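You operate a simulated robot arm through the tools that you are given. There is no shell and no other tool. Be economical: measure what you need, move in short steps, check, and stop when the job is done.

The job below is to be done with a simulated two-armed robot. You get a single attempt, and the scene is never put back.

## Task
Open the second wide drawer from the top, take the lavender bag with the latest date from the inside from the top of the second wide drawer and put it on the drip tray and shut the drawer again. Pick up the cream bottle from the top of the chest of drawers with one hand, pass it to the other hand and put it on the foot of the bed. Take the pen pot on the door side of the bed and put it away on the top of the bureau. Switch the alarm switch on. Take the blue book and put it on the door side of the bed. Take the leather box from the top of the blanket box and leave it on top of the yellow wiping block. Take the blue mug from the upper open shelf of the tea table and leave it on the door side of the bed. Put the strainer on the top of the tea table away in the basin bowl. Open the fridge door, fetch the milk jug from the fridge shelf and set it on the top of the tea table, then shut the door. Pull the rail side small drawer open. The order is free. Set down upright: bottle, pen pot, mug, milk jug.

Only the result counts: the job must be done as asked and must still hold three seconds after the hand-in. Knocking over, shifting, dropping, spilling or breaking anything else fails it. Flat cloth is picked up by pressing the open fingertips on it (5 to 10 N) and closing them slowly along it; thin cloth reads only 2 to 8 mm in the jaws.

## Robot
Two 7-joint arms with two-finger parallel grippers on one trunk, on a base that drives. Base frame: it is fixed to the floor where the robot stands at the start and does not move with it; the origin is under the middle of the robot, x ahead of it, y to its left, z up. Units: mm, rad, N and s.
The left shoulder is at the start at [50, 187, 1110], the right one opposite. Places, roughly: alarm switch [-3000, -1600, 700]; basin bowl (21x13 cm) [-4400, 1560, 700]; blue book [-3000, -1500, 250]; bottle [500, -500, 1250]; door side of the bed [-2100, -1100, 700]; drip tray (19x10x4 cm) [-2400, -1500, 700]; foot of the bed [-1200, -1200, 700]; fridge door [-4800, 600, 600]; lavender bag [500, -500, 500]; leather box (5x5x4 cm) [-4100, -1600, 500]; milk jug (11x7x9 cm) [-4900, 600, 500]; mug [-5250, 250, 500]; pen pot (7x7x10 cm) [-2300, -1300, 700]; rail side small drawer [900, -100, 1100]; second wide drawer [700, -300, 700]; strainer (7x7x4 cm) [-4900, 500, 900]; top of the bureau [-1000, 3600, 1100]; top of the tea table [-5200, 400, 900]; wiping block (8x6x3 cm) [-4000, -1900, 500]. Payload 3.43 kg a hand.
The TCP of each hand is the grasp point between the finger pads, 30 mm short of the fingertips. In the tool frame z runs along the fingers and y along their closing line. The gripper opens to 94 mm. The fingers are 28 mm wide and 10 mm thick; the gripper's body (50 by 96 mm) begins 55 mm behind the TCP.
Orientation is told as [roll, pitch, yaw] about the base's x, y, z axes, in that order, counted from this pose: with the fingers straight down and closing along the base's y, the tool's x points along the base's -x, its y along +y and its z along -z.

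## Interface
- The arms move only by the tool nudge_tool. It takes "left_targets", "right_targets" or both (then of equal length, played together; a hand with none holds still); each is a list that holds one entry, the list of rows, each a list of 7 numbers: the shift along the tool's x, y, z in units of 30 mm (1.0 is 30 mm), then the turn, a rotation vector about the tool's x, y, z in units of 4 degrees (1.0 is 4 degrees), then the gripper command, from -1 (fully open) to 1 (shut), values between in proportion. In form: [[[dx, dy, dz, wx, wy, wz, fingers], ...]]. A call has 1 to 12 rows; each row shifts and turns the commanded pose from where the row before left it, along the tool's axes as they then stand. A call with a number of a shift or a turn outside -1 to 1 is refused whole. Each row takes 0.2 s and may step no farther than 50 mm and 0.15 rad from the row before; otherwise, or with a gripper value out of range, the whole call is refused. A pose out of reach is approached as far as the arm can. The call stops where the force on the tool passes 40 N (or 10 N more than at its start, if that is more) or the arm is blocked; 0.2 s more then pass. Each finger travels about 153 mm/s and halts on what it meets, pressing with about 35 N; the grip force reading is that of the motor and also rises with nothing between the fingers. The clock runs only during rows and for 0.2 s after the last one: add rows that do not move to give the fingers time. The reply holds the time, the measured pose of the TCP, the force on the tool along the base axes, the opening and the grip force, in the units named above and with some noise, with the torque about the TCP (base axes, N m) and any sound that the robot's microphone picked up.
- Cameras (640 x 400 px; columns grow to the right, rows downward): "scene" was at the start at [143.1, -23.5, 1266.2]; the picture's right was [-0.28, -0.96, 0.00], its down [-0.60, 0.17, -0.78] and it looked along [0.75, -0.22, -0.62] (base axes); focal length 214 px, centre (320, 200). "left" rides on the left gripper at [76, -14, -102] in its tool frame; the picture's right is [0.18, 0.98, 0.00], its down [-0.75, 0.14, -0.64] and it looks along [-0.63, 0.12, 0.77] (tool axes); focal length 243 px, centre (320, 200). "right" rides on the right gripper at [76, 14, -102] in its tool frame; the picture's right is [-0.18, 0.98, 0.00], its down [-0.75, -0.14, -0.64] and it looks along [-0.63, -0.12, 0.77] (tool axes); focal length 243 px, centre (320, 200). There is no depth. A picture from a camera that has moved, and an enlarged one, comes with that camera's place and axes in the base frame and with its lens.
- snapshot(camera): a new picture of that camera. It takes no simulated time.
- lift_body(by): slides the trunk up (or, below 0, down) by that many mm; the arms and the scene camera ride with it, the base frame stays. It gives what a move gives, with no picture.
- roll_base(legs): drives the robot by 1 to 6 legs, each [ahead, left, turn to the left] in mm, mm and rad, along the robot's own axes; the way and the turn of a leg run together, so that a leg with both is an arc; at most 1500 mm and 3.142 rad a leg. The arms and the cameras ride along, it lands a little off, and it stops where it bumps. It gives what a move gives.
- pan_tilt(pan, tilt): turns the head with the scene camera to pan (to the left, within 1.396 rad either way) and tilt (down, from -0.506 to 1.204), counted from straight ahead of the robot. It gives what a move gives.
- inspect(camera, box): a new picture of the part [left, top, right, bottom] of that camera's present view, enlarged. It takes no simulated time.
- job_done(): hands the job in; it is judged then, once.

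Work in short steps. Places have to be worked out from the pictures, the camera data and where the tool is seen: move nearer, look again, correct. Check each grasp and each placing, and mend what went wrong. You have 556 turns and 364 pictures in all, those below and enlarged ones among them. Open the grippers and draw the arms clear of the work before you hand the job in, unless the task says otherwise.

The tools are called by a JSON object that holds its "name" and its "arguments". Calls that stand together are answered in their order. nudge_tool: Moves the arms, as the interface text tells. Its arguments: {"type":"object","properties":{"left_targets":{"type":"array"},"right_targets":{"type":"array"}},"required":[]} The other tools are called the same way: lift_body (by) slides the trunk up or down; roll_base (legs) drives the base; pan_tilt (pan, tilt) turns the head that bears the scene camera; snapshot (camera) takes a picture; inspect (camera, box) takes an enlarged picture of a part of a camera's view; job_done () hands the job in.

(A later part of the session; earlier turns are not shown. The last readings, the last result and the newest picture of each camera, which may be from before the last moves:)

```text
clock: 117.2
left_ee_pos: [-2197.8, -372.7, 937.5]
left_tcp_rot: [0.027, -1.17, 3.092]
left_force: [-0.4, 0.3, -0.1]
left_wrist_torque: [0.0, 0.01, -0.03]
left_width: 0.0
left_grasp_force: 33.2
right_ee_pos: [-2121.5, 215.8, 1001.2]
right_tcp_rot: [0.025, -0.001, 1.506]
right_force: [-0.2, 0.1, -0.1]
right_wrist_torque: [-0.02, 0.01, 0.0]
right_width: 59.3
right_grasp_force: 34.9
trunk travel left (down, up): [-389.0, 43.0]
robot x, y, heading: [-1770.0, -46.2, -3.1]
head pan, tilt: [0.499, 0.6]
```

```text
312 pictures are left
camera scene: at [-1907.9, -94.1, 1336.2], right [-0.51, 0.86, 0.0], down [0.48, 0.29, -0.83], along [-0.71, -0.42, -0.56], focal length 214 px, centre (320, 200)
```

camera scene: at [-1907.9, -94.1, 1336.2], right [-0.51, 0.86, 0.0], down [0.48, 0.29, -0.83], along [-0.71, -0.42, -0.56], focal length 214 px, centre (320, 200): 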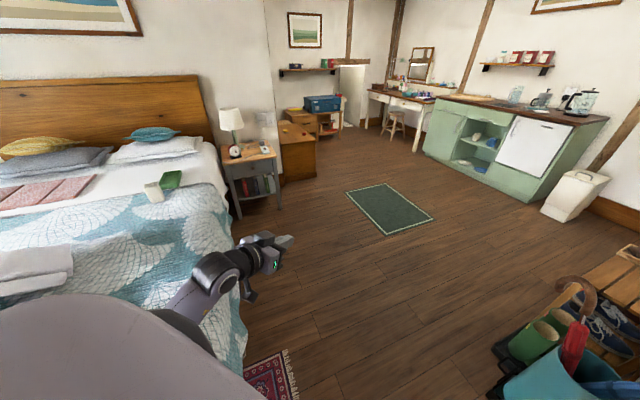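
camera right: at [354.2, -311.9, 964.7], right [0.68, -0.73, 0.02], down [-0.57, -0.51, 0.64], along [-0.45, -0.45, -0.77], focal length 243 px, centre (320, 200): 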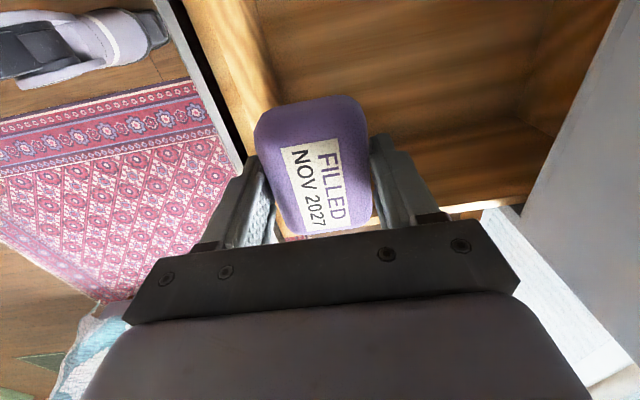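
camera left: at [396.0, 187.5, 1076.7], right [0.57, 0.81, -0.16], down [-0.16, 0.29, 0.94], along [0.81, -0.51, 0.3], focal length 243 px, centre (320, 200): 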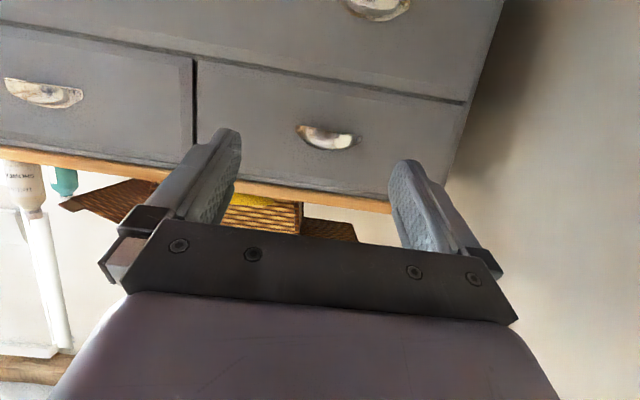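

The base was blocked at x≈-1774. I look down at both sides to see what it touches.

{"name": "pan_tilt", "arguments": {"pan": 0.6, "tilt": 1.15}}

{"name": "snapshot", "arguments": {"camera": "scene"}}

{"name": "pan_tilt", "arguments": {"pan": -0.6, "tilt": 0.9}}

{"name": "snapshot", "arguments": {"camera": "scene"}}

```text
clock: 118.2
left_ee_pos: [-2198.3, -371.9, 937.3]
left_tcp_rot: [0.025, -1.171, 3.093]
left_force: [0.3, -0.8, 0.5]
left_wrist_torque: [-0.02, -0.02, 0.04]
left_width: 0.1
left_grasp_force: 33.6
right_ee_pos: [-2120.7, 215.1, 1002.0]
right_tcp_rot: [0.023, 0.001, 1.506]
right_force: [-1.1, 0.6, 0.4]
right_wrist_torque: [0.02, 0.0, -0.01]
right_width: 59.5
right_grasp_force: 35.4
trunk travel left (down, up): [-389.0, 43.0]
robot x, y, heading: [-1777.6, -43.7, -3.099]
head pan, tilt: [0.6, 1.15]
```

```text
311 pictures are left
camera scene: at [-1879.9, -84.4, 1294.5], right [-0.6, 0.8, 0.0], down [0.73, 0.55, -0.41], along [-0.33, -0.24, -0.91], focal length 214 px, centre (320, 200)
```

scene: 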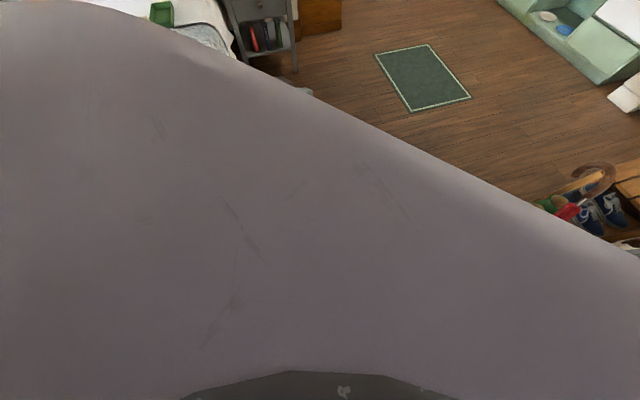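

```text
clock: 119.6
left_ee_pos: [-2197.1, -372.8, 936.9]
left_tcp_rot: [0.028, -1.168, 3.092]
left_force: [-0.6, -0.5, -0.5]
left_wrist_torque: [-0.02, -0.01, -0.04]
left_width: 0.0
left_grasp_force: 32.6
right_ee_pos: [-2121.4, 215.5, 1001.6]
right_tcp_rot: [0.025, 0.001, 1.507]
right_force: [-0.2, 0.3, -0.3]
right_wrist_torque: [-0.01, 0.0, 0.0]
right_width: 59.6
right_grasp_force: 35.6
trunk travel left (down, up): [-389.0, 43.0]
robot x, y, heading: [-1776.2, -46.1, -3.099]
head pan, tilt: [-0.6, 0.901]
```

```text
310 pictures are left
camera scene: at [-1896.2, -8.7, 1311.3], right [0.53, 0.85, 0.0], down [0.66, -0.42, -0.62], along [-0.53, 0.33, -0.78], focal length 214 px, centre (320, 200)
```

scene: 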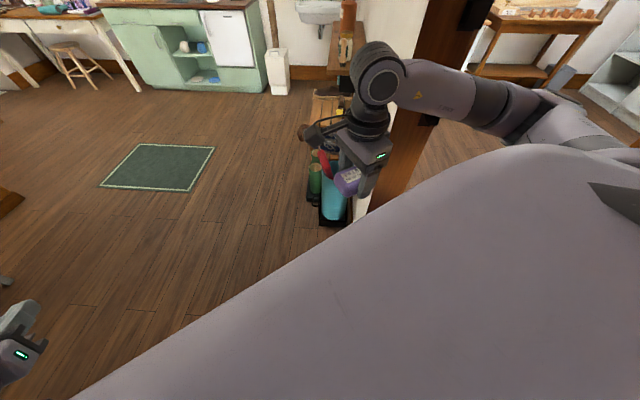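

Not clear yet; I look to the right at arm height to see the post clearance.

{"name": "pan_tilt", "arguments": {"pan": -1.0, "tilt": 0.5}}

{"name": "snapshot", "arguments": {"camera": "scene"}}

{"name": "snapshot", "arguments": {"camera": "left"}}

```text
clock: 120.4
left_ee_pos: [-2198.1, -372.6, 936.6]
left_tcp_rot: [0.025, -1.169, 3.092]
left_force: [0.9, -0.6, 0.9]
left_wrist_torque: [0.01, -0.03, 0.04]
left_width: 0.0
left_grasp_force: 33.0
right_ee_pos: [-2121.2, 215.8, 1001.7]
right_tcp_rot: [0.025, 0.0, 1.506]
right_force: [-0.7, -0.1, -0.2]
right_wrist_torque: [0.02, 0.04, 0.0]
right_width: 59.3
right_grasp_force: 35.2
trunk travel left (down, up): [-389.0, 43.0]
robot x, y, heading: [-1776.2, -45.8, -3.104]
head pan, tilt: [-1.0, 0.499]
```

```text
309 pictures are left
camera scene: at [-1884.5, 25.7, 1345.1], right [0.82, 0.58, 0.0], down [0.28, -0.39, -0.88], along [-0.5, 0.72, -0.48], focal length 214 px, centre (320, 200)
```

scene: 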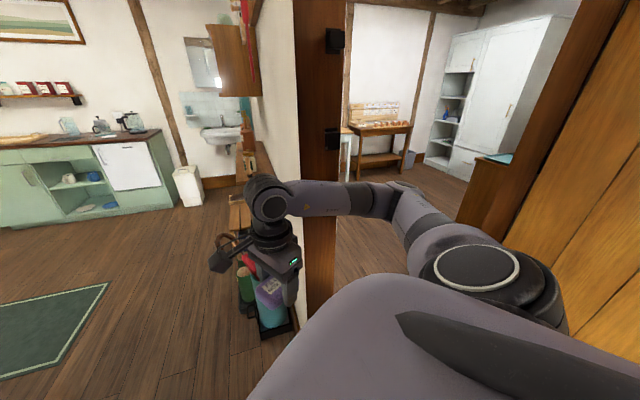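

```text
308 pictures are left
camera left: at [-2073.7, -362.3, 907.1], right [0.05, -0.99, -0.16], down [0.29, -0.14, 0.95], along [-0.95, -0.09, 0.28], focal length 243 px, centre (320, 200)
```

left: 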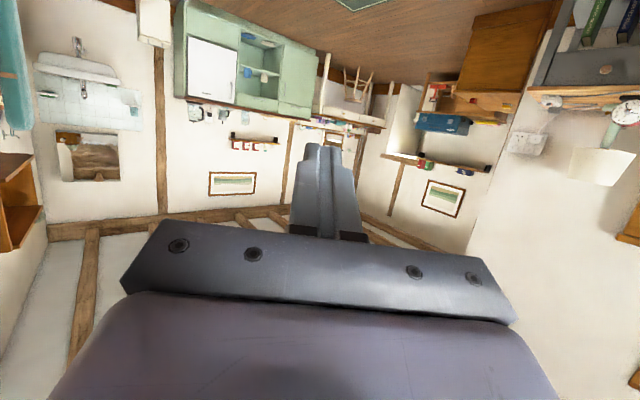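

To squeeze through, I'll face the bed (arms over it, elbows out of the way of the post) and move sideways. First a small retreat, then the turn.

{"name": "roll_base", "arguments": {"legs": [[-80, -40, 0], [0, 0, 1.4]]}}

{"name": "roll_base", "arguments": {"legs": [[0, -500, 0]]}}

{"name": "pan_tilt", "arguments": {"pan": -0.8, "tilt": 0.6}}

{"name": "snapshot", "arguments": {"camera": "scene"}}

```text
clock: 125.0
left_ee_pos: [-1445.5, -471.6, 936.1]
left_tcp_rot: [0.026, -1.169, -1.781]
left_force: [-0.4, 0.9, 0.6]
left_wrist_torque: [-0.01, -0.03, 0.01]
left_width: 0.0
left_grasp_force: 32.8
right_ee_pos: [-2013.6, -302.0, 1002.0]
right_tcp_rot: [0.025, 0.001, 2.916]
right_force: [-1.2, -1.2, 0.0]
right_wrist_torque: [-0.01, 0.01, 0.02]
right_width: 58.9
right_grasp_force: 34.7
trunk travel left (down, up): [-389.0, 43.0]
robot x, y, heading: [-1702.2, -2.4, -1.691]
head pan, tilt: [-1.0, 0.499]
```

```text
clock: 127.9
left_ee_pos: [-1935.3, -412.9, 937.9]
left_tcp_rot: [0.026, -1.169, -1.778]
left_force: [0.2, 0.1, -0.1]
left_wrist_torque: [0.02, -0.01, 0.01]
left_width: 0.0
left_grasp_force: 33.2
right_ee_pos: [-2502.8, -244.0, 1001.6]
right_tcp_rot: [0.024, 0.001, 2.919]
right_force: [0.1, -0.9, -0.5]
right_wrist_torque: [-0.02, -0.01, 0.02]
right_width: 59.5
right_grasp_force: 34.7
trunk travel left (down, up): [-389.0, 43.0]
robot x, y, heading: [-2190.2, 55.7, -1.683]
head pan, tilt: [-1.0, 0.499]
```

```text
clock: 128.6
left_ee_pos: [-1936.0, -412.5, 937.6]
left_tcp_rot: [0.026, -1.17, -1.78]
left_force: [0.1, 0.1, 0.1]
left_wrist_torque: [-0.02, 0.04, 0.0]
left_width: 0.2
left_grasp_force: 33.1
right_ee_pos: [-2504.4, -246.0, 1002.3]
right_tcp_rot: [0.025, -0.001, 2.918]
right_force: [0.1, -0.9, -0.8]
right_wrist_torque: [-0.03, 0.01, 0.01]
right_width: 59.3
right_grasp_force: 34.8
trunk travel left (down, up): [-389.0, 43.0]
robot x, y, heading: [-2193.8, 57.9, -1.689]
head pan, tilt: [-0.799, 0.6]
```

```text
307 pictures are left
camera scene: at [-2265.7, -56.0, 1336.2], right [-0.61, 0.79, 0.0], down [0.45, 0.34, -0.83], along [-0.66, -0.5, -0.56], focal length 214 px, centre (320, 200)
```

scene: 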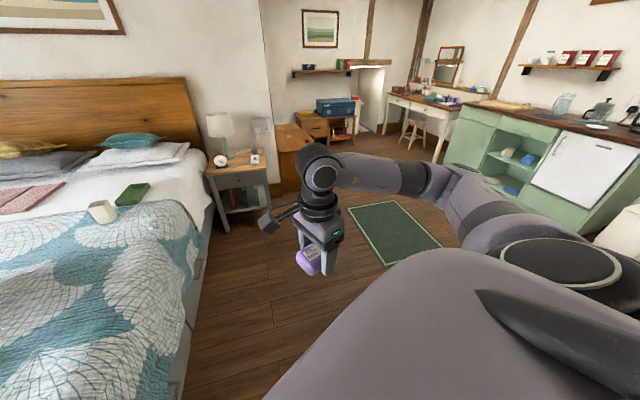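

Through the gap. Pen pot is near (-2255,-1310), the green drip tray near (-2423,-1470), and the bed's edge near (-2683,-1175). I drive on, turn to face the bed and approach it opposite the tray.

{"name": "roll_base", "arguments": {"legs": [[0, -660, 0], [0, 0, 1.07], [440, -740, 0]]}}

{"name": "pan_tilt", "arguments": {"pan": -0.2, "tilt": 0.7}}

{"name": "snapshot", "arguments": {"camera": "scene"}}

```text
clock: 131.1
left_ee_pos: [-2314.9, -385.1, 936.5]
left_tcp_rot: [0.025, -1.168, -1.777]
left_force: [0.3, -0.3, 0.2]
left_wrist_torque: [0.0, 0.04, 0.01]
left_width: 0.0
left_grasp_force: 32.6
right_ee_pos: [-2883.9, -218.1, 1002.5]
right_tcp_rot: [0.024, 0.001, 2.918]
right_force: [-0.3, 1.1, -0.1]
right_wrist_torque: [0.03, 0.0, 0.0]
right_width: 59.3
right_grasp_force: 35.0
trunk travel left (down, up): [-389.0, 43.0]
robot x, y, heading: [-2569.4, 86.0, -1.685]
head pan, tilt: [-0.799, 0.6]
stopped in leg 1: the robot was blocked; the commanded pose is now the measured one
```

```text
clock: 132.1
left_ee_pos: [-2314.8, -385.5, 936.5]
left_tcp_rot: [0.029, -1.17, -1.779]
left_force: [-0.5, -0.4, 0.1]
left_wrist_torque: [0.01, 0.01, 0.03]
left_width: 0.2
left_grasp_force: 33.2
right_ee_pos: [-2882.5, -216.5, 1001.6]
right_tcp_rot: [0.025, 0.002, 2.918]
right_force: [-0.8, 0.3, 0.6]
right_wrist_torque: [-0.02, -0.02, -0.01]
right_width: 59.3
right_grasp_force: 34.6
trunk travel left (down, up): [-389.0, 43.0]
robot x, y, heading: [-2568.1, 84.1, -1.683]
head pan, tilt: [-0.201, 0.7]
```

```text
306 pictures are left
camera scene: at [-2602.1, -55.3, 1327.5], right [-0.95, 0.31, 0.0], down [0.2, 0.61, -0.77], along [-0.24, -0.73, -0.64], focal length 214 px, centre (320, 200)
```

scene: 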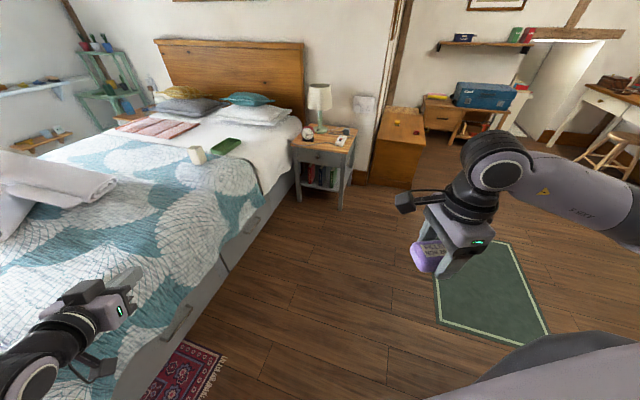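

Blocked on the right by the umbrella stand/bench area, so I move away from it toward the bed first, then turn and go alongside.

{"name": "roll_base", "arguments": {"legs": [[340, 0, 0], [0, 0, 1.07], [50, -600, 0]]}}

{"name": "pan_tilt", "arguments": {"pan": -0.3, "tilt": 0.7}}

{"name": "snapshot", "arguments": {"camera": "scene"}}

```text
clock: 140.0
left_ee_pos: [-2366.4, -746.3, 938.1]
left_tcp_rot: [0.027, -1.169, -0.69]
left_force: [0.4, -0.1, 0.0]
left_wrist_torque: [0.03, 0.0, 0.04]
left_width: 0.0
left_grasp_force: 32.8
right_ee_pos: [-2778.4, -1171.8, 1002.9]
right_tcp_rot: [0.024, 0.002, -2.275]
right_force: [0.2, -1.6, 0.0]
right_wrist_torque: [-0.02, 0.0, 0.02]
right_width: 59.5
right_grasp_force: 35.4
trunk travel left (down, up): [-389.0, 43.0]
robot x, y, heading: [-2900.9, -756.2, -0.601]
head pan, tilt: [-0.201, 0.7]
```

```text
clock: 140.6
left_ee_pos: [-2366.2, -746.7, 937.0]
left_tcp_rot: [0.028, -1.169, -0.691]
left_force: [0.9, 0.5, 0.5]
left_wrist_torque: [-0.02, 0.02, 0.01]
left_width: 0.0
left_grasp_force: 33.1
right_ee_pos: [-2780.1, -1171.7, 1003.1]
right_tcp_rot: [0.024, 0.0, -2.276]
right_force: [0.9, -0.5, 0.6]
right_wrist_torque: [0.01, 0.0, 0.0]
right_width: 59.5
right_grasp_force: 35.2
trunk travel left (down, up): [-389.0, 43.0]
robot x, y, heading: [-2897.2, -754.1, -0.596]
head pan, tilt: [-0.3, 0.7]
```

```text
305 pictures are left
camera scene: at [-2796.4, -855.3, 1327.5], right [-0.78, -0.62, 0.0], down [-0.4, 0.5, -0.76], along [0.48, -0.6, -0.64], focal length 214 px, centre (320, 200)
```

scene: 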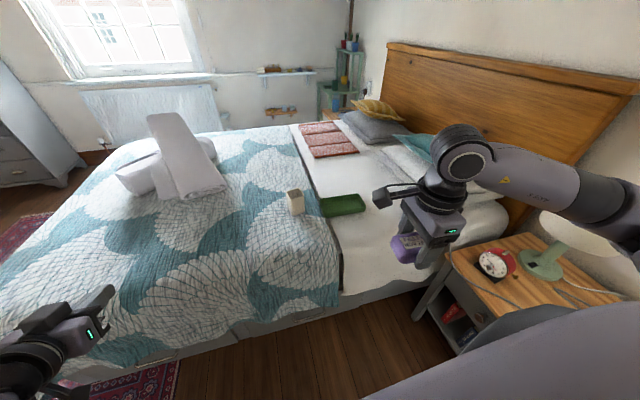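

Tray at about (-2433,-1462), pot near (-2290,-1320). I drive 230 mm closer so the tray is within comfortable reach and look with the right hand camera.

{"name": "roll_base", "arguments": {"legs": [[230, 0, 0]]}}

{"name": "snapshot", "arguments": {"camera": "right"}}

{"name": "snapshot", "arguments": {"camera": "scene"}}

```text
clock: 142.5
left_ee_pos: [-2178.8, -878.4, 937.4]
left_tcp_rot: [0.025, -1.167, -0.693]
left_force: [-0.4, -0.2, 0.4]
left_wrist_torque: [0.02, -0.01, 0.0]
left_width: 0.0
left_grasp_force: 32.2
right_ee_pos: [-2593.8, -1300.4, 1001.9]
right_tcp_rot: [0.024, 0.002, -2.278]
right_force: [0.3, -0.3, -0.5]
right_wrist_torque: [-0.01, 0.01, 0.03]
right_width: 59.3
right_grasp_force: 35.3
trunk travel left (down, up): [-389.0, 43.0]
robot x, y, heading: [-2715.6, -881.3, -0.604]
head pan, tilt: [-0.3, 0.7]
stopped in leg 1: the robot was blocked; the commanded pose is now the measured one
```

```text
304 pictures are left
camera right: at [-2534.3, -1249.1, 1104.5], right [0.63, -0.78, 0.02], down [-0.61, -0.47, 0.64], along [-0.49, -0.41, -0.77], focal length 243 px, centre (320, 200)
```

right: 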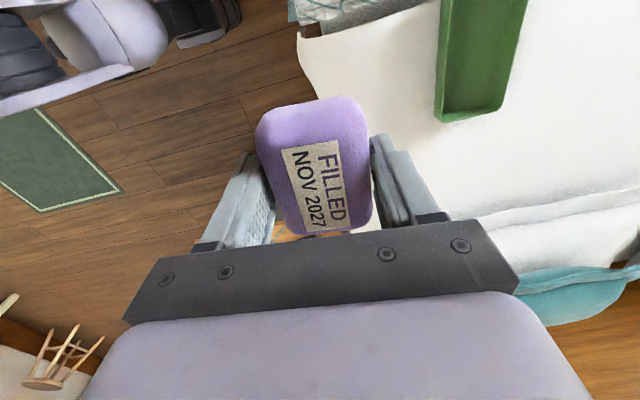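

```text
303 pictures are left
camera scene: at [-2609.1, -984.2, 1327.5], right [-0.79, -0.62, 0.0], down [-0.4, 0.51, -0.76], along [0.47, -0.6, -0.64], focal length 214 px, centre (320, 200)
```

scene: 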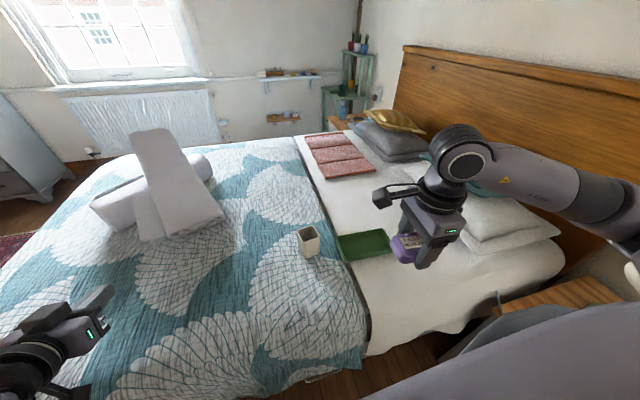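

The tray is 102 mm wide, long side running left-right relative to me, centre about (-2432,-1457), well aligned with the hand. I move the right hand 225 mm forward above it and lower the trunk 120 mm.

{"name": "nudge_tool", "arguments": {"right_targets": [[[0, 1, 0, 0, 0, 0, 0.9], [0, 1, 0, 0, 0, 0, 0.9], [0, 1, 0, 0, 0, 0, 0.9], [0, 1, 0, 0, 0, 0, 0.9], [0, 1, 0, 0, 0, 0, 0.9], [-0.2, 1, 0, 0, 0, 0, 0.9], [-0.2, 1, 0, 0, 0, 0, 0.9], [0, 0.5, 0, 0, 0, 0, 0.9], [0, 0, 0, 0, 0, 0, 0.9]]]}}

{"name": "lift_body", "arguments": {"by": -120}}

{"name": "snapshot", "arguments": {"camera": "right"}}

{"name": "snapshot", "arguments": {"camera": "scene"}}

```text
clock: 144.5
left_ee_pos: [-2177.6, -877.9, 936.8]
left_tcp_rot: [0.027, -1.17, -0.693]
left_force: [0.3, -0.1, 0.3]
left_wrist_torque: [0.04, 0.02, 0.01]
left_width: 0.0
left_grasp_force: 33.0
right_ee_pos: [-2427.0, -1456.8, 1006.8]
right_tcp_rot: [0.023, 0.001, -2.278]
right_force: [0.1, 0.2, -1.2]
right_wrist_torque: [-0.02, -0.02, 0.03]
right_width: 59.7
right_grasp_force: 35.1
trunk travel left (down, up): [-389.0, 43.0]
robot x, y, heading: [-2712.1, -884.6, -0.604]
head pan, tilt: [-0.3, 0.7]
```

```text
clock: 146.0
left_ee_pos: [-2177.2, -877.1, 818.5]
left_tcp_rot: [0.029, -1.169, -0.695]
left_force: [0.4, -0.3, 0.1]
left_wrist_torque: [0.0, 0.0, -0.02]
left_width: 0.1
left_grasp_force: 33.4
right_ee_pos: [-2427.2, -1457.6, 887.0]
right_tcp_rot: [0.024, 0.001, -2.279]
right_force: [-0.5, -0.2, 0.0]
right_wrist_torque: [0.02, 0.03, 0.0]
right_width: 59.1
right_grasp_force: 35.6
trunk travel left (down, up): [-269.0, 163.0]
robot x, y, heading: [-2710.5, -881.4, -0.606]
head pan, tilt: [-0.3, 0.7]
```

```text
302 pictures are left
camera right: at [-2368.8, -1404.6, 989.4], right [0.63, -0.78, 0.02], down [-0.61, -0.47, 0.64], along [-0.49, -0.41, -0.77], focal length 243 px, centre (320, 200)
```

right: 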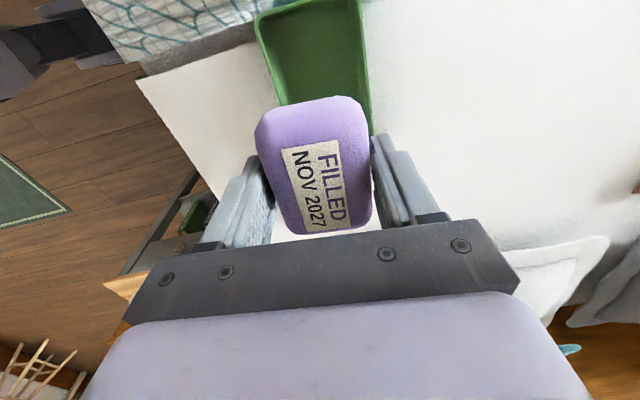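

```text
301 pictures are left
camera scene: at [-2609.2, -984.1, 1207.6], right [-0.79, -0.62, 0.0], down [-0.4, 0.51, -0.77], along [0.47, -0.6, -0.64], focal length 214 px, centre (320, 200)
```

scene: 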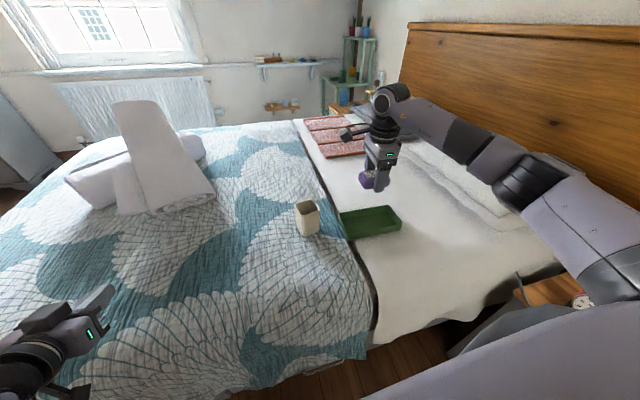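

Laterally aligned, about 22 mm off along the tray's length. I correct and descend.

{"name": "nudge_tool", "arguments": {"right_targets": [[[-0.7, 0, 0, 0, 0, 0, 0.9], [0, 0, 1, 0, 0, 0, 0.9], [0, 0, 1, 0, 0, 0, 0.9], [0, 0, 1, 0, 0, 0, 0.9], [0, 0, 0, 0, 0, 0, 0.9]]]}}

{"name": "snapshot", "arguments": {"camera": "right"}}

{"name": "inspect", "arguments": {"camera": "scene", "box": [270, 100, 450, 260]}}

```text
clock: 147.2
left_ee_pos: [-2177.7, -876.9, 816.6]
left_tcp_rot: [0.027, -1.169, -0.695]
left_force: [0.7, -0.2, -0.5]
left_wrist_torque: [0.01, -0.03, 0.02]
left_width: 0.0
left_grasp_force: 33.2
right_ee_pos: [-2440.3, -1473.7, 797.8]
right_tcp_rot: [0.024, 0.001, -2.28]
right_force: [0.5, 0.1, 0.2]
right_wrist_torque: [0.03, 0.0, 0.02]
right_width: 59.3
right_grasp_force: 34.9
trunk travel left (down, up): [-269.0, 163.0]
robot x, y, heading: [-2710.3, -884.0, -0.606]
head pan, tilt: [-0.3, 0.7]
```

```text
300 pictures are left
camera right: at [-2381.0, -1421.8, 900.5], right [0.63, -0.78, 0.02], down [-0.61, -0.47, 0.64], along [-0.49, -0.41, -0.77], focal length 243 px, centre (320, 200)
```

right: 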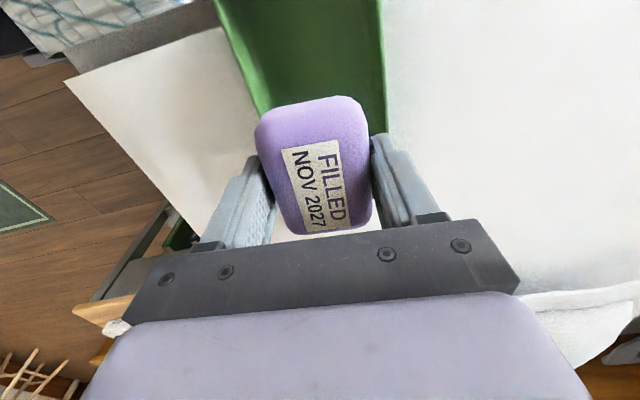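

```text
2.50 times, centred on (360, 180) of scene
camera zoom: at [-2609.1, -984.2, 1207.5], right [-0.79, -0.62, 0.0], down [-0.4, 0.51, -0.76], along [0.47, -0.6, -0.64], focal length 536 px, centre (220, 250)
```

zoom: 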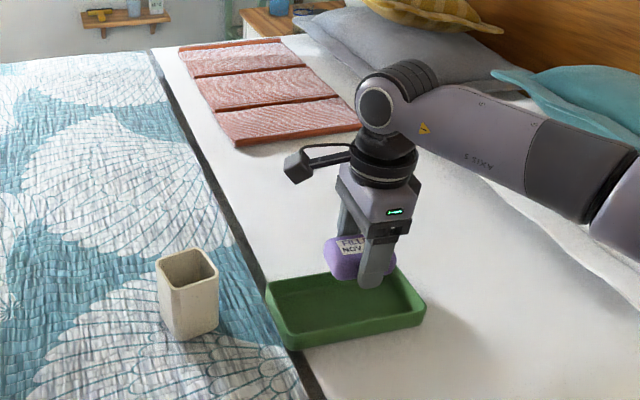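

Centred over the tray. I descend until contact.

{"name": "nudge_tool", "arguments": {"right_targets": [[[0, 0, 0.8, 0, 0, 0, 0.9], [0, 0, 0.6, 0, 0, 0, 0.9], [0, 0, 0.3, 0, 0, 0, 0.9], [0, 0, 0.2, 0, 0, 0, 0.9], [0, 0, 0, 0, 0, 0, 0.9]]]}}

{"name": "inspect", "arguments": {"camera": "scene", "box": [270, 100, 450, 260]}}

```text
clock: 148.4
left_ee_pos: [-2177.5, -877.3, 817.2]
left_tcp_rot: [0.026, -1.169, -0.697]
left_force: [0.2, 0.0, 0.2]
left_wrist_torque: [0.04, 0.04, 0.03]
left_width: 0.4
left_grasp_force: 32.9
right_ee_pos: [-2435.8, -1474.7, 739.5]
right_tcp_rot: [0.026, 0.001, -2.28]
right_force: [-0.8, 0.3, -0.6]
right_wrist_torque: [0.0, 0.0, -0.04]
right_width: 59.0
right_grasp_force: 35.0
trunk travel left (down, up): [-269.0, 163.0]
robot x, y, heading: [-2712.3, -884.7, -0.603]
head pan, tilt: [-0.3, 0.7]
```

```text
2.50 times, centred on (360, 180) of scene
camera zoom: at [-2609.1, -984.2, 1207.5], right [-0.79, -0.62, 0.0], down [-0.4, 0.51, -0.76], along [0.47, -0.6, -0.64], focal length 536 px, centre (220, 250)
```

zoom: 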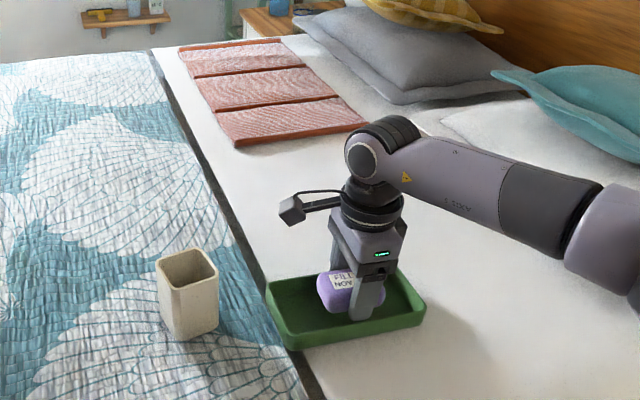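

Inside the tray, no contact yet. I continue down in small steps.

{"name": "nudge_tool", "arguments": {"right_targets": [[[0, 0, 0.2, 0, 0, 0, 0.9], [0, 0, 0.2, 0, 0, 0, 0.9], [0, 0, 0.15, 0, 0, 0, 0.9], [0, 0, 0, 0, 0, 0, 0.9]]]}}

{"name": "inspect", "arguments": {"camera": "scene", "box": [320, 160, 400, 240]}}

```text
clock: 149.4
left_ee_pos: [-2178.7, -877.4, 816.8]
left_tcp_rot: [0.026, -1.171, -0.694]
left_force: [0.0, 0.1, 0.1]
left_wrist_torque: [0.03, 0.0, 0.0]
left_width: 0.0
left_grasp_force: 33.1
right_ee_pos: [-2436.7, -1475.4, 725.6]
right_tcp_rot: [0.025, -0.001, -2.28]
right_force: [0.6, 0.1, -1.8]
right_wrist_torque: [0.01, -0.04, 0.0]
right_width: 59.4
right_grasp_force: 34.9
trunk travel left (down, up): [-269.0, 163.0]
robot x, y, heading: [-2710.1, -885.6, -0.602]
head pan, tilt: [-0.3, 0.7]
```

```text
5.00 times, centred on (360, 200) of scene
camera zoom: at [-2609.1, -984.2, 1207.5], right [-0.79, -0.62, 0.0], down [-0.4, 0.51, -0.76], along [0.47, -0.6, -0.64], focal length 1072 px, centre (120, 200)
```

zoom: 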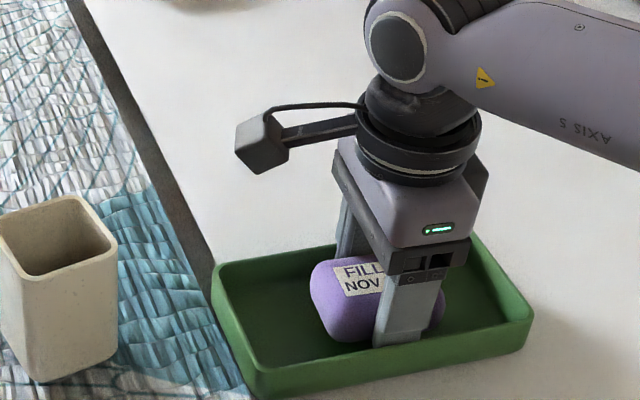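

{"name": "nudge_tool", "arguments": {"right_targets": [[[0, 0, 0.2, 0, 0, 0, 0.9], [0, 0, 0.15, 0, 0, 0, 0.9], [0, 0, 0.15, 0, 0, 0, 0.9], [0, 0, 0.15, 0, 0, 0, 0.9]]]}}

```text
clock: 150.4
left_ee_pos: [-2178.7, -875.9, 817.1]
left_tcp_rot: [0.025, -1.17, -0.691]
left_force: [0.6, 0.0, -0.3]
left_wrist_torque: [-0.01, 0.01, -0.01]
left_width: 0.1
left_grasp_force: 32.9
right_ee_pos: [-2435.1, -1476.0, 713.7]
right_tcp_rot: [0.034, 0.004, -2.282]
right_force: [-3.8, 3.4, 18.3]
right_wrist_torque: [0.15, 0.8, -0.08]
right_width: 59.5
right_grasp_force: 34.8
trunk travel left (down, up): [-269.0, 163.0]
robot x, y, heading: [-2711.4, -885.0, -0.602]
head pan, tilt: [-0.3, 0.7]
stopped in row 4 (right hand): the force on the tool passed its limit (the readings are from after the stop); the commanded pose is now the measured one
```

Bag touches the tray floor. I open only a little (66 mm, limited by the tray walls) and lift straight up.

{"name": "nudge_tool", "arguments": {"right_targets": [[[0, 0, -0.05, 0, 0, 0, 0], [0, 0, 0, 0, 0, 0, -0.3], [0, 0, 0, 0, 0, 0, -0.4], [0, 0, 0, 0, 0, 0, -0.4], [0, 0, -0.5, 0, 0, 0, -0.4], [0, 0, -0.7, 0, 0, 0, -0.4], [0, 0, -1, 0, 0, 0, -0.4], [0, 0, -1, 0, 0, 0, -0.4]]]}}

{"name": "inspect", "arguments": {"camera": "scene", "box": [270, 100, 450, 260]}}

```text
clock: 152.2
left_ee_pos: [-2178.6, -877.8, 817.0]
left_tcp_rot: [0.028, -1.17, -0.696]
left_force: [0.1, -0.2, -0.3]
left_wrist_torque: [-0.01, 0.02, 0.01]
left_width: 0.2
left_grasp_force: 33.0
right_ee_pos: [-2436.4, -1476.0, 808.0]
right_tcp_rot: [0.028, 0.001, -2.282]
right_force: [0.6, 0.4, -0.7]
right_wrist_torque: [-0.03, 0.01, -0.02]
right_width: 65.9
right_grasp_force: 0.0
trunk travel left (down, up): [-269.0, 163.0]
robot x, y, heading: [-2713.2, -884.6, -0.599]
head pan, tilt: [-0.3, 0.7]
```

```text
2.50 times, centred on (360, 180) of scene
camera zoom: at [-2609.2, -984.0, 1207.5], right [-0.79, -0.62, 0.0], down [-0.4, 0.51, -0.77], along [0.47, -0.6, -0.64], focal length 536 px, centre (220, 250)
```

zoom: 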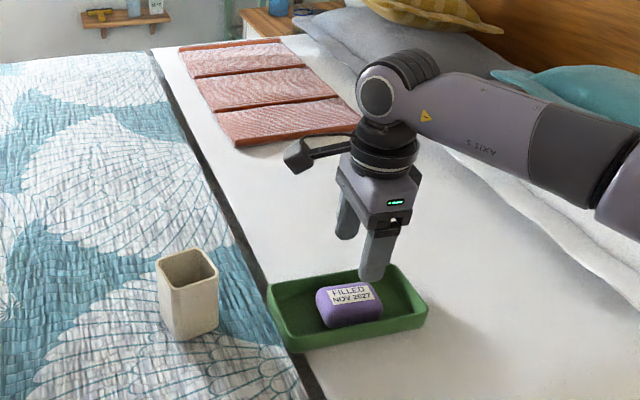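

Bag rests in the tray. Next the pen pot: its centre is about (-2291,-1325), sides turned about 0.54 rad from my jaw line. I rise, shift the base left 160 mm along the bed, and rotate the hand.

{"name": "nudge_tool", "arguments": {"right_targets": [[[0, 0, -1, 0, 0, 0, -0.4], [0, 0, -1, 0, 0, -0.7, -1], [0, 0, 0, 0, 0, -1, -1], [0, 0, 0, 0, 0, -1, -1], [0, 0, 0, 0, 0, -1, -1], [0, 0, 0, 0, 0, -1, -1], [0, 0, 0, 0, 0, -1, -1], [0, 0, 0, 0, 0, -1, -1], [0, 0, 0, 0, 0, -1, -1]]]}}

{"name": "roll_base", "arguments": {"legs": [[-15, 0, 0], [0, 170, 0]]}}

{"name": "snapshot", "arguments": {"camera": "right"}}

```text
clock: 154.2
left_ee_pos: [-2178.3, -876.4, 818.1]
left_tcp_rot: [0.028, -1.168, -0.693]
left_force: [-0.2, 0.4, 0.4]
left_wrist_torque: [-0.03, 0.02, -0.02]
left_width: 0.0
left_grasp_force: 32.9
right_ee_pos: [-2440.0, -1474.7, 868.1]
right_tcp_rot: [0.027, -0.012, -1.743]
right_force: [0.0, 0.3, -0.2]
right_wrist_torque: [0.0, -0.01, 0.0]
right_width: 94.1
right_grasp_force: 0.0
trunk travel left (down, up): [-269.0, 163.0]
robot x, y, heading: [-2710.1, -886.9, -0.605]
head pan, tilt: [-0.3, 0.7]
```

```text
clock: 156.1
left_ee_pos: [-2090.3, -723.9, 817.3]
left_tcp_rot: [0.026, -1.169, -0.692]
left_force: [-0.5, 0.1, 0.2]
left_wrist_torque: [0.02, 0.0, -0.01]
left_width: 0.0
left_grasp_force: 33.0
right_ee_pos: [-2351.0, -1320.6, 868.4]
right_tcp_rot: [0.027, -0.011, -1.741]
right_force: [-0.1, -0.6, -0.5]
right_wrist_torque: [0.01, 0.0, -0.02]
right_width: 93.9
right_grasp_force: 0.0
trunk travel left (down, up): [-269.0, 163.0]
robot x, y, heading: [-2622.3, -729.3, -0.601]
head pan, tilt: [-0.3, 0.7]
```

```text
295 pictures are left
camera right: at [-2326.3, -1244.4, 969.6], right [0.94, -0.35, 0.03], down [-0.28, -0.71, 0.65], along [-0.21, -0.61, -0.76], focal length 243 px, centre (320, 200)
```

right: 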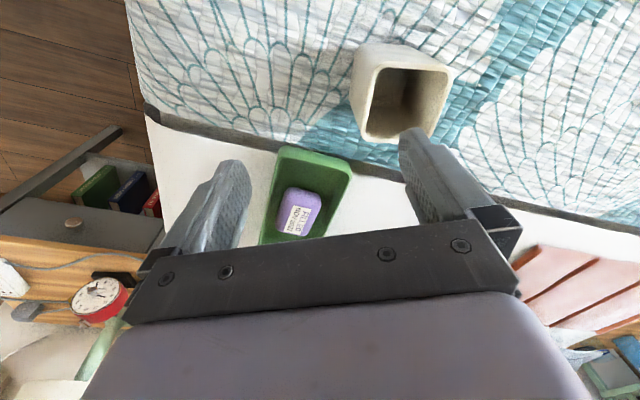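

The pot is well seen; I move 64 mm along the closing axis to centre over it, then descend partway.

{"name": "nudge_tool", "arguments": {"right_targets": [[[0.1, 1, 0, 0, 0, 0, -1], [0.1, 1.0, 0, 0, 0, 0, -1], [0, 0.13, 0, 0, 0, 0, -1], [0, 0, 0, 0, 0, 0, -1]]]}}

{"name": "snapshot", "arguments": {"camera": "right"}}

```text
clock: 157.1
left_ee_pos: [-2091.1, -723.3, 817.3]
left_tcp_rot: [0.027, -1.17, -0.692]
left_force: [-0.2, -0.6, -0.4]
left_wrist_torque: [0.0, 0.05, 0.0]
left_width: 0.0
left_grasp_force: 32.9
right_ee_pos: [-2285.5, -1324.1, 869.3]
right_tcp_rot: [0.026, -0.012, -1.743]
right_force: [-0.1, 1.1, 0.5]
right_wrist_torque: [0.0, 0.01, -0.02]
right_width: 94.1
right_grasp_force: 0.1
trunk travel left (down, up): [-269.0, 163.0]
robot x, y, heading: [-2628.6, -729.4, -0.604]
head pan, tilt: [-0.3, 0.7]
```

```text
294 pictures are left
camera right: at [-2259.9, -1248.4, 970.3], right [0.94, -0.35, 0.03], down [-0.28, -0.71, 0.65], along [-0.21, -0.61, -0.76], focal length 243 px, centre (320, 200)
```

right: 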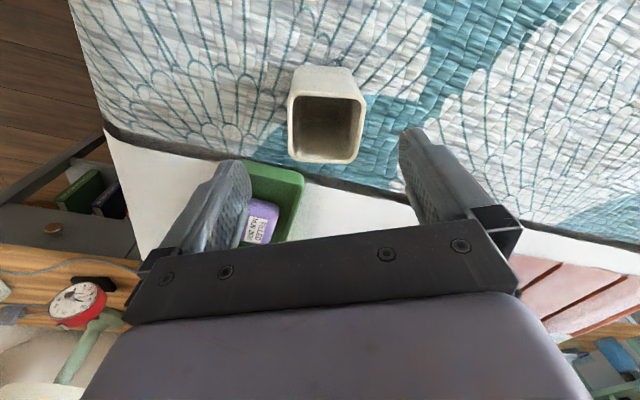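

Aligned. I descend 108 mm around the pot and close gently.

{"name": "nudge_tool", "arguments": {"right_targets": [[[0, 0.15, 1, 0, 0, 0, -1], [0, 0, 1, 0, 0, 0, -1], [0, 0, 1, 0, 0, 0, -1], [0, 0, 0.6, 0, 0, 0, -1], [0, 0, 0, 0, 0, 0, -0.3], [0, 0, 0, 0, 0, 0, 0.2], [0, 0, 0, 0, 0, 0, 0.6], [0, 0, 0, 0, 0, 0, 0.6]]]}}

{"name": "snapshot", "arguments": {"camera": "right"}}

```text
clock: 158.9
left_ee_pos: [-2091.1, -722.5, 816.3]
left_tcp_rot: [0.025, -1.17, -0.693]
left_force: [0.7, 0.1, -0.3]
left_wrist_torque: [-0.04, 0.01, 0.02]
left_width: 0.1
left_grasp_force: 32.5
right_ee_pos: [-2280.2, -1327.2, 762.9]
right_tcp_rot: [0.026, -0.012, -1.741]
right_force: [-0.9, 0.8, 1.6]
right_wrist_torque: [0.02, 0.22, -0.1]
right_width: 68.9
right_grasp_force: 34.8
trunk travel left (down, up): [-269.0, 163.0]
robot x, y, heading: [-2624.8, -730.5, -0.605]
head pan, tilt: [-0.3, 0.7]
```

```text
293 pictures are left
camera right: at [-2255.7, -1251.4, 863.8], right [0.94, -0.35, 0.03], down [-0.28, -0.71, 0.65], along [-0.21, -0.61, -0.76], focal length 243 px, centre (320, 200)
```

right: 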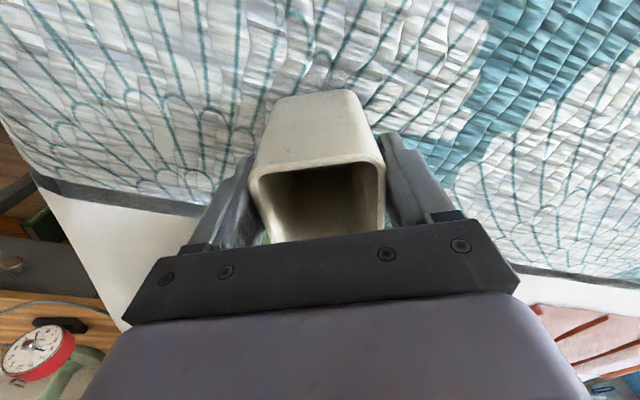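

Pot gripped (69 mm). I lift it 120 mm and use the scene camera to inspect the bedside table.

{"name": "nudge_tool", "arguments": {"right_targets": [[[0, 0, -0.5, 0, 0, 0, 0.6], [0, 0, -1, 0, 0, 0, 0.6], [0, 0, -1, 0, 0, 0, 0.6], [0, 0, -1, 0, 0, 0, 0.6], [0, 0, -1, 0, 0, 0, 0.6]]]}}

{"name": "pan_tilt", "arguments": {"pan": -1.2, "tilt": 0.6}}

{"name": "snapshot", "arguments": {"camera": "scene"}}

{"name": "snapshot", "arguments": {"camera": "right"}}

```text
clock: 160.1
left_ee_pos: [-2090.9, -723.7, 816.5]
left_tcp_rot: [0.026, -1.169, -0.694]
left_force: [-0.6, 0.2, 1.2]
left_wrist_torque: [-0.01, 0.01, -0.02]
left_width: 0.0
left_grasp_force: 33.0
right_ee_pos: [-2285.7, -1326.3, 898.3]
right_tcp_rot: [0.023, -0.011, -1.743]
right_force: [0.3, -0.3, -2.0]
right_wrist_torque: [0.04, 0.0, 0.0]
right_width: 68.4
right_grasp_force: 35.0
trunk travel left (down, up): [-269.0, 163.0]
robot x, y, heading: [-2623.3, -731.9, -0.6]
head pan, tilt: [-0.3, 0.7]
```

```text
clock: 161.3
left_ee_pos: [-2092.4, -722.2, 816.9]
left_tcp_rot: [0.026, -1.169, -0.693]
left_force: [0.3, -0.2, 0.0]
left_wrist_torque: [0.0, 0.0, -0.01]
left_width: 0.1
left_grasp_force: 33.4
right_ee_pos: [-2285.8, -1325.7, 897.2]
right_tcp_rot: [0.027, -0.012, -1.742]
right_force: [0.5, 0.2, -2.2]
right_wrist_torque: [0.02, 0.03, -0.01]
right_width: 68.4
right_grasp_force: 35.0
trunk travel left (down, up): [-269.0, 163.0]
robot x, y, heading: [-2619.5, -729.6, -0.605]
head pan, tilt: [-1.201, 0.6]
```

```text
292 pictures are left
camera scene: at [-2594.8, -850.4, 1216.1], right [-0.97, 0.23, 0.0], down [0.13, 0.55, -0.82], along [-0.19, -0.8, -0.57], focal length 214 px, centre (320, 200)
```

scene: 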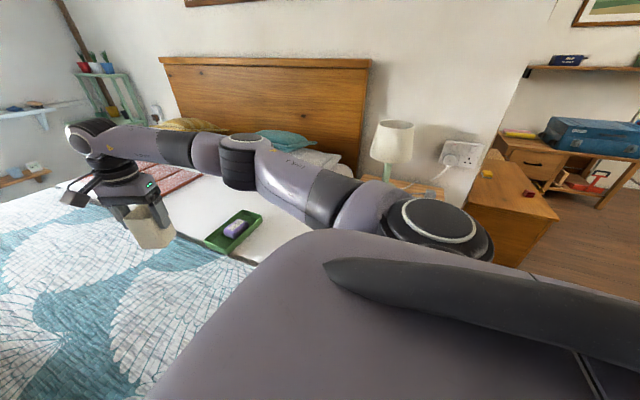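

```text
291 pictures are left
camera right: at [-2260.7, -1250.0, 998.8], right [0.94, -0.35, 0.03], down [-0.28, -0.71, 0.65], along [-0.21, -0.61, -0.76], focal length 243 px, centre (320, 200)
```

right: 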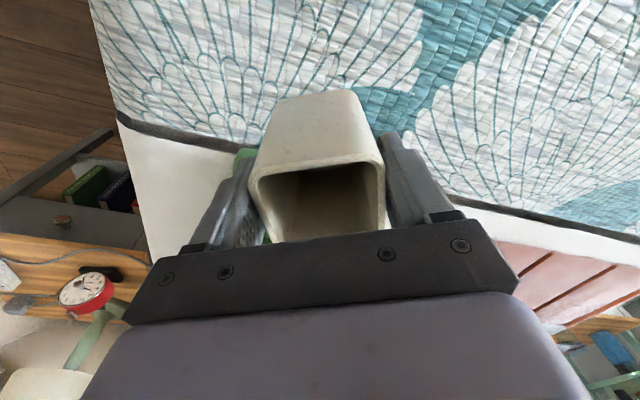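

The pot is safely held. I retrace the way: away from the bed, turn, and slip sideways through the gap back toward the door, with the trunk raised.

{"name": "lift_body", "arguments": {"by": 120}}

{"name": "roll_base", "arguments": {"legs": [[-100, 0, 0], [-217, 759, 0], [0, 0, -1.075]]}}

{"name": "roll_base", "arguments": {"legs": [[0, 900, 0]]}}

```text
clock: 162.8
left_ee_pos: [-2092.7, -723.2, 937.1]
left_tcp_rot: [0.025, -1.169, -0.692]
left_force: [0.1, 0.2, -0.1]
left_wrist_torque: [-0.01, 0.0, 0.01]
left_width: 0.0
left_grasp_force: 32.8
right_ee_pos: [-2284.9, -1326.7, 1016.9]
right_tcp_rot: [0.023, -0.012, -1.742]
right_force: [-0.3, -0.3, -1.7]
right_wrist_torque: [0.06, 0.0, -0.04]
right_width: 68.3
right_grasp_force: 34.9
trunk travel left (down, up): [-389.0, 43.0]
robot x, y, heading: [-2621.9, -728.5, -0.603]
head pan, tilt: [-1.201, 0.6]
```

```text
clock: 170.5
left_ee_pos: [-2221.3, -410.4, 936.9]
left_tcp_rot: [0.027, -1.17, -1.802]
left_force: [0.5, -0.3, 0.5]
left_wrist_torque: [0.03, 0.0, 0.02]
left_width: 0.2
left_grasp_force: 33.0
right_ee_pos: [-2846.8, -506.2, 1016.7]
right_tcp_rot: [0.027, -0.014, -2.853]
right_force: [0.5, 0.3, -1.6]
right_wrist_torque: [0.0, -0.03, 0.03]
right_width: 68.3
right_grasp_force: 35.8
trunk travel left (down, up): [-389.0, 43.0]
robot x, y, heading: [-2466.1, 63.3, -1.713]
head pan, tilt: [-1.201, 0.6]
```

```text
clock: 175.2
left_ee_pos: [-1324.4, -526.7, 936.9]
left_tcp_rot: [0.026, -1.168, -1.787]
left_force: [-0.3, -0.1, -0.2]
left_wrist_torque: [0.04, -0.02, 0.03]
left_width: 0.1
left_grasp_force: 32.9
right_ee_pos: [-1950.7, -631.1, 1018.4]
right_tcp_rot: [0.025, -0.014, -2.839]
right_force: [1.1, -0.7, -2.2]
right_wrist_torque: [0.01, -0.01, 0.0]
right_width: 68.1
right_grasp_force: 34.9
trunk travel left (down, up): [-389.0, 43.0]
robot x, y, heading: [-1577.0, -56.2, -1.697]
head pan, tilt: [-1.201, 0.6]
```

Through the gap again. I retract the right hand toward the body, then turn left to face the other room and look.

{"name": "nudge_tool", "arguments": {"right_targets": [[[0.41, -0.91, 0, 0, 0, 0, 0.6], [0.41, -0.91, 0, 0, 0, 0, 0.6], [0.41, -0.91, 0, 0, 0, 0, 0.6], [0.41, -0.91, 0, 0, 0, 0, 0.6], [0.41, -0.91, 0, 0, 0, 0, 0.6], [0.41, -0.91, 0, 0, 0, 0, 0.6], [0, 0, 0, 0, 0, 0, 0.6]]]}}

{"name": "roll_base", "arguments": {"legs": [[0, 0, 3.14]]}}

{"name": "pan_tilt", "arguments": {"pan": 0.0, "tilt": 0.35}}

{"name": "snapshot", "arguments": {"camera": "scene"}}

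```text
clock: 176.8
left_ee_pos: [-1324.7, -526.6, 937.3]
left_tcp_rot: [0.027, -1.17, -1.789]
left_force: [0.3, -0.1, 0.0]
left_wrist_torque: [0.02, -0.01, 0.0]
left_width: 0.0
left_grasp_force: 33.0
right_ee_pos: [-1929.7, -452.9, 1013.4]
right_tcp_rot: [0.028, -0.013, -2.838]
right_force: [0.2, 0.0, -2.3]
right_wrist_torque: [0.0, -0.01, 0.01]
right_width: 68.2
right_grasp_force: 35.2
trunk travel left (down, up): [-389.0, 43.0]
robot x, y, heading: [-1575.0, -56.5, -1.698]
head pan, tilt: [-1.201, 0.6]
```

```text
clock: 184.5
left_ee_pos: [-1816.8, 420.1, 936.8]
left_tcp_rot: [0.028, -1.168, 1.332]
left_force: [1.3, 0.3, 0.3]
left_wrist_torque: [-0.02, -0.01, -0.03]
left_width: 0.0
left_grasp_force: 33.5
right_ee_pos: [-1215.2, 331.4, 1014.7]
right_tcp_rot: [0.025, -0.012, 0.281]
right_force: [0.5, -0.2, -3.4]
right_wrist_torque: [-0.01, 0.05, -0.02]
right_width: 68.3
right_grasp_force: 34.9
trunk travel left (down, up): [-389.0, 43.0]
robot x, y, heading: [-1576.4, -53.7, 1.423]
head pan, tilt: [-1.201, 0.6]
```

```text
clock: 185.9
left_ee_pos: [-1817.9, 419.2, 936.4]
left_tcp_rot: [0.025, -1.171, 1.332]
left_force: [1.0, 0.1, -0.4]
left_wrist_torque: [0.01, -0.02, -0.01]
left_width: 0.0
left_grasp_force: 33.0
right_ee_pos: [-1215.1, 331.2, 1014.1]
right_tcp_rot: [0.026, -0.012, 0.281]
right_force: [-0.4, 1.0, -2.5]
right_wrist_torque: [-0.03, 0.0, -0.01]
right_width: 68.2
right_grasp_force: 34.6
trunk travel left (down, up): [-389.0, 43.0]
robot x, y, heading: [-1576.4, -56.5, 1.42]
head pan, tilt: [0.0, 0.351]
```

```text
290 pictures are left
camera scene: at [-1552.0, 93.6, 1358.9], right [0.99, -0.15, 0.0], down [-0.05, -0.34, -0.94], along [0.14, 0.93, -0.34], focal length 214 px, centre (320, 200)
```

scene: 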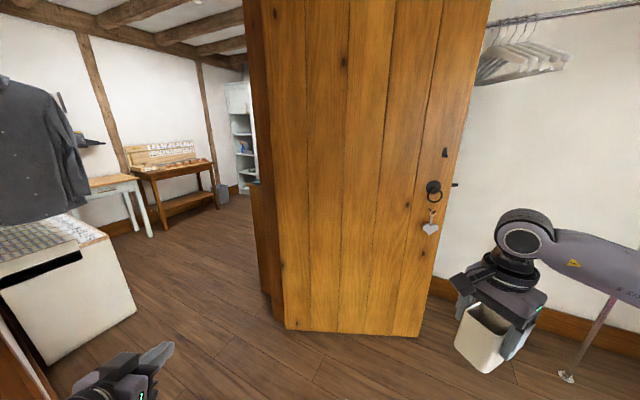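

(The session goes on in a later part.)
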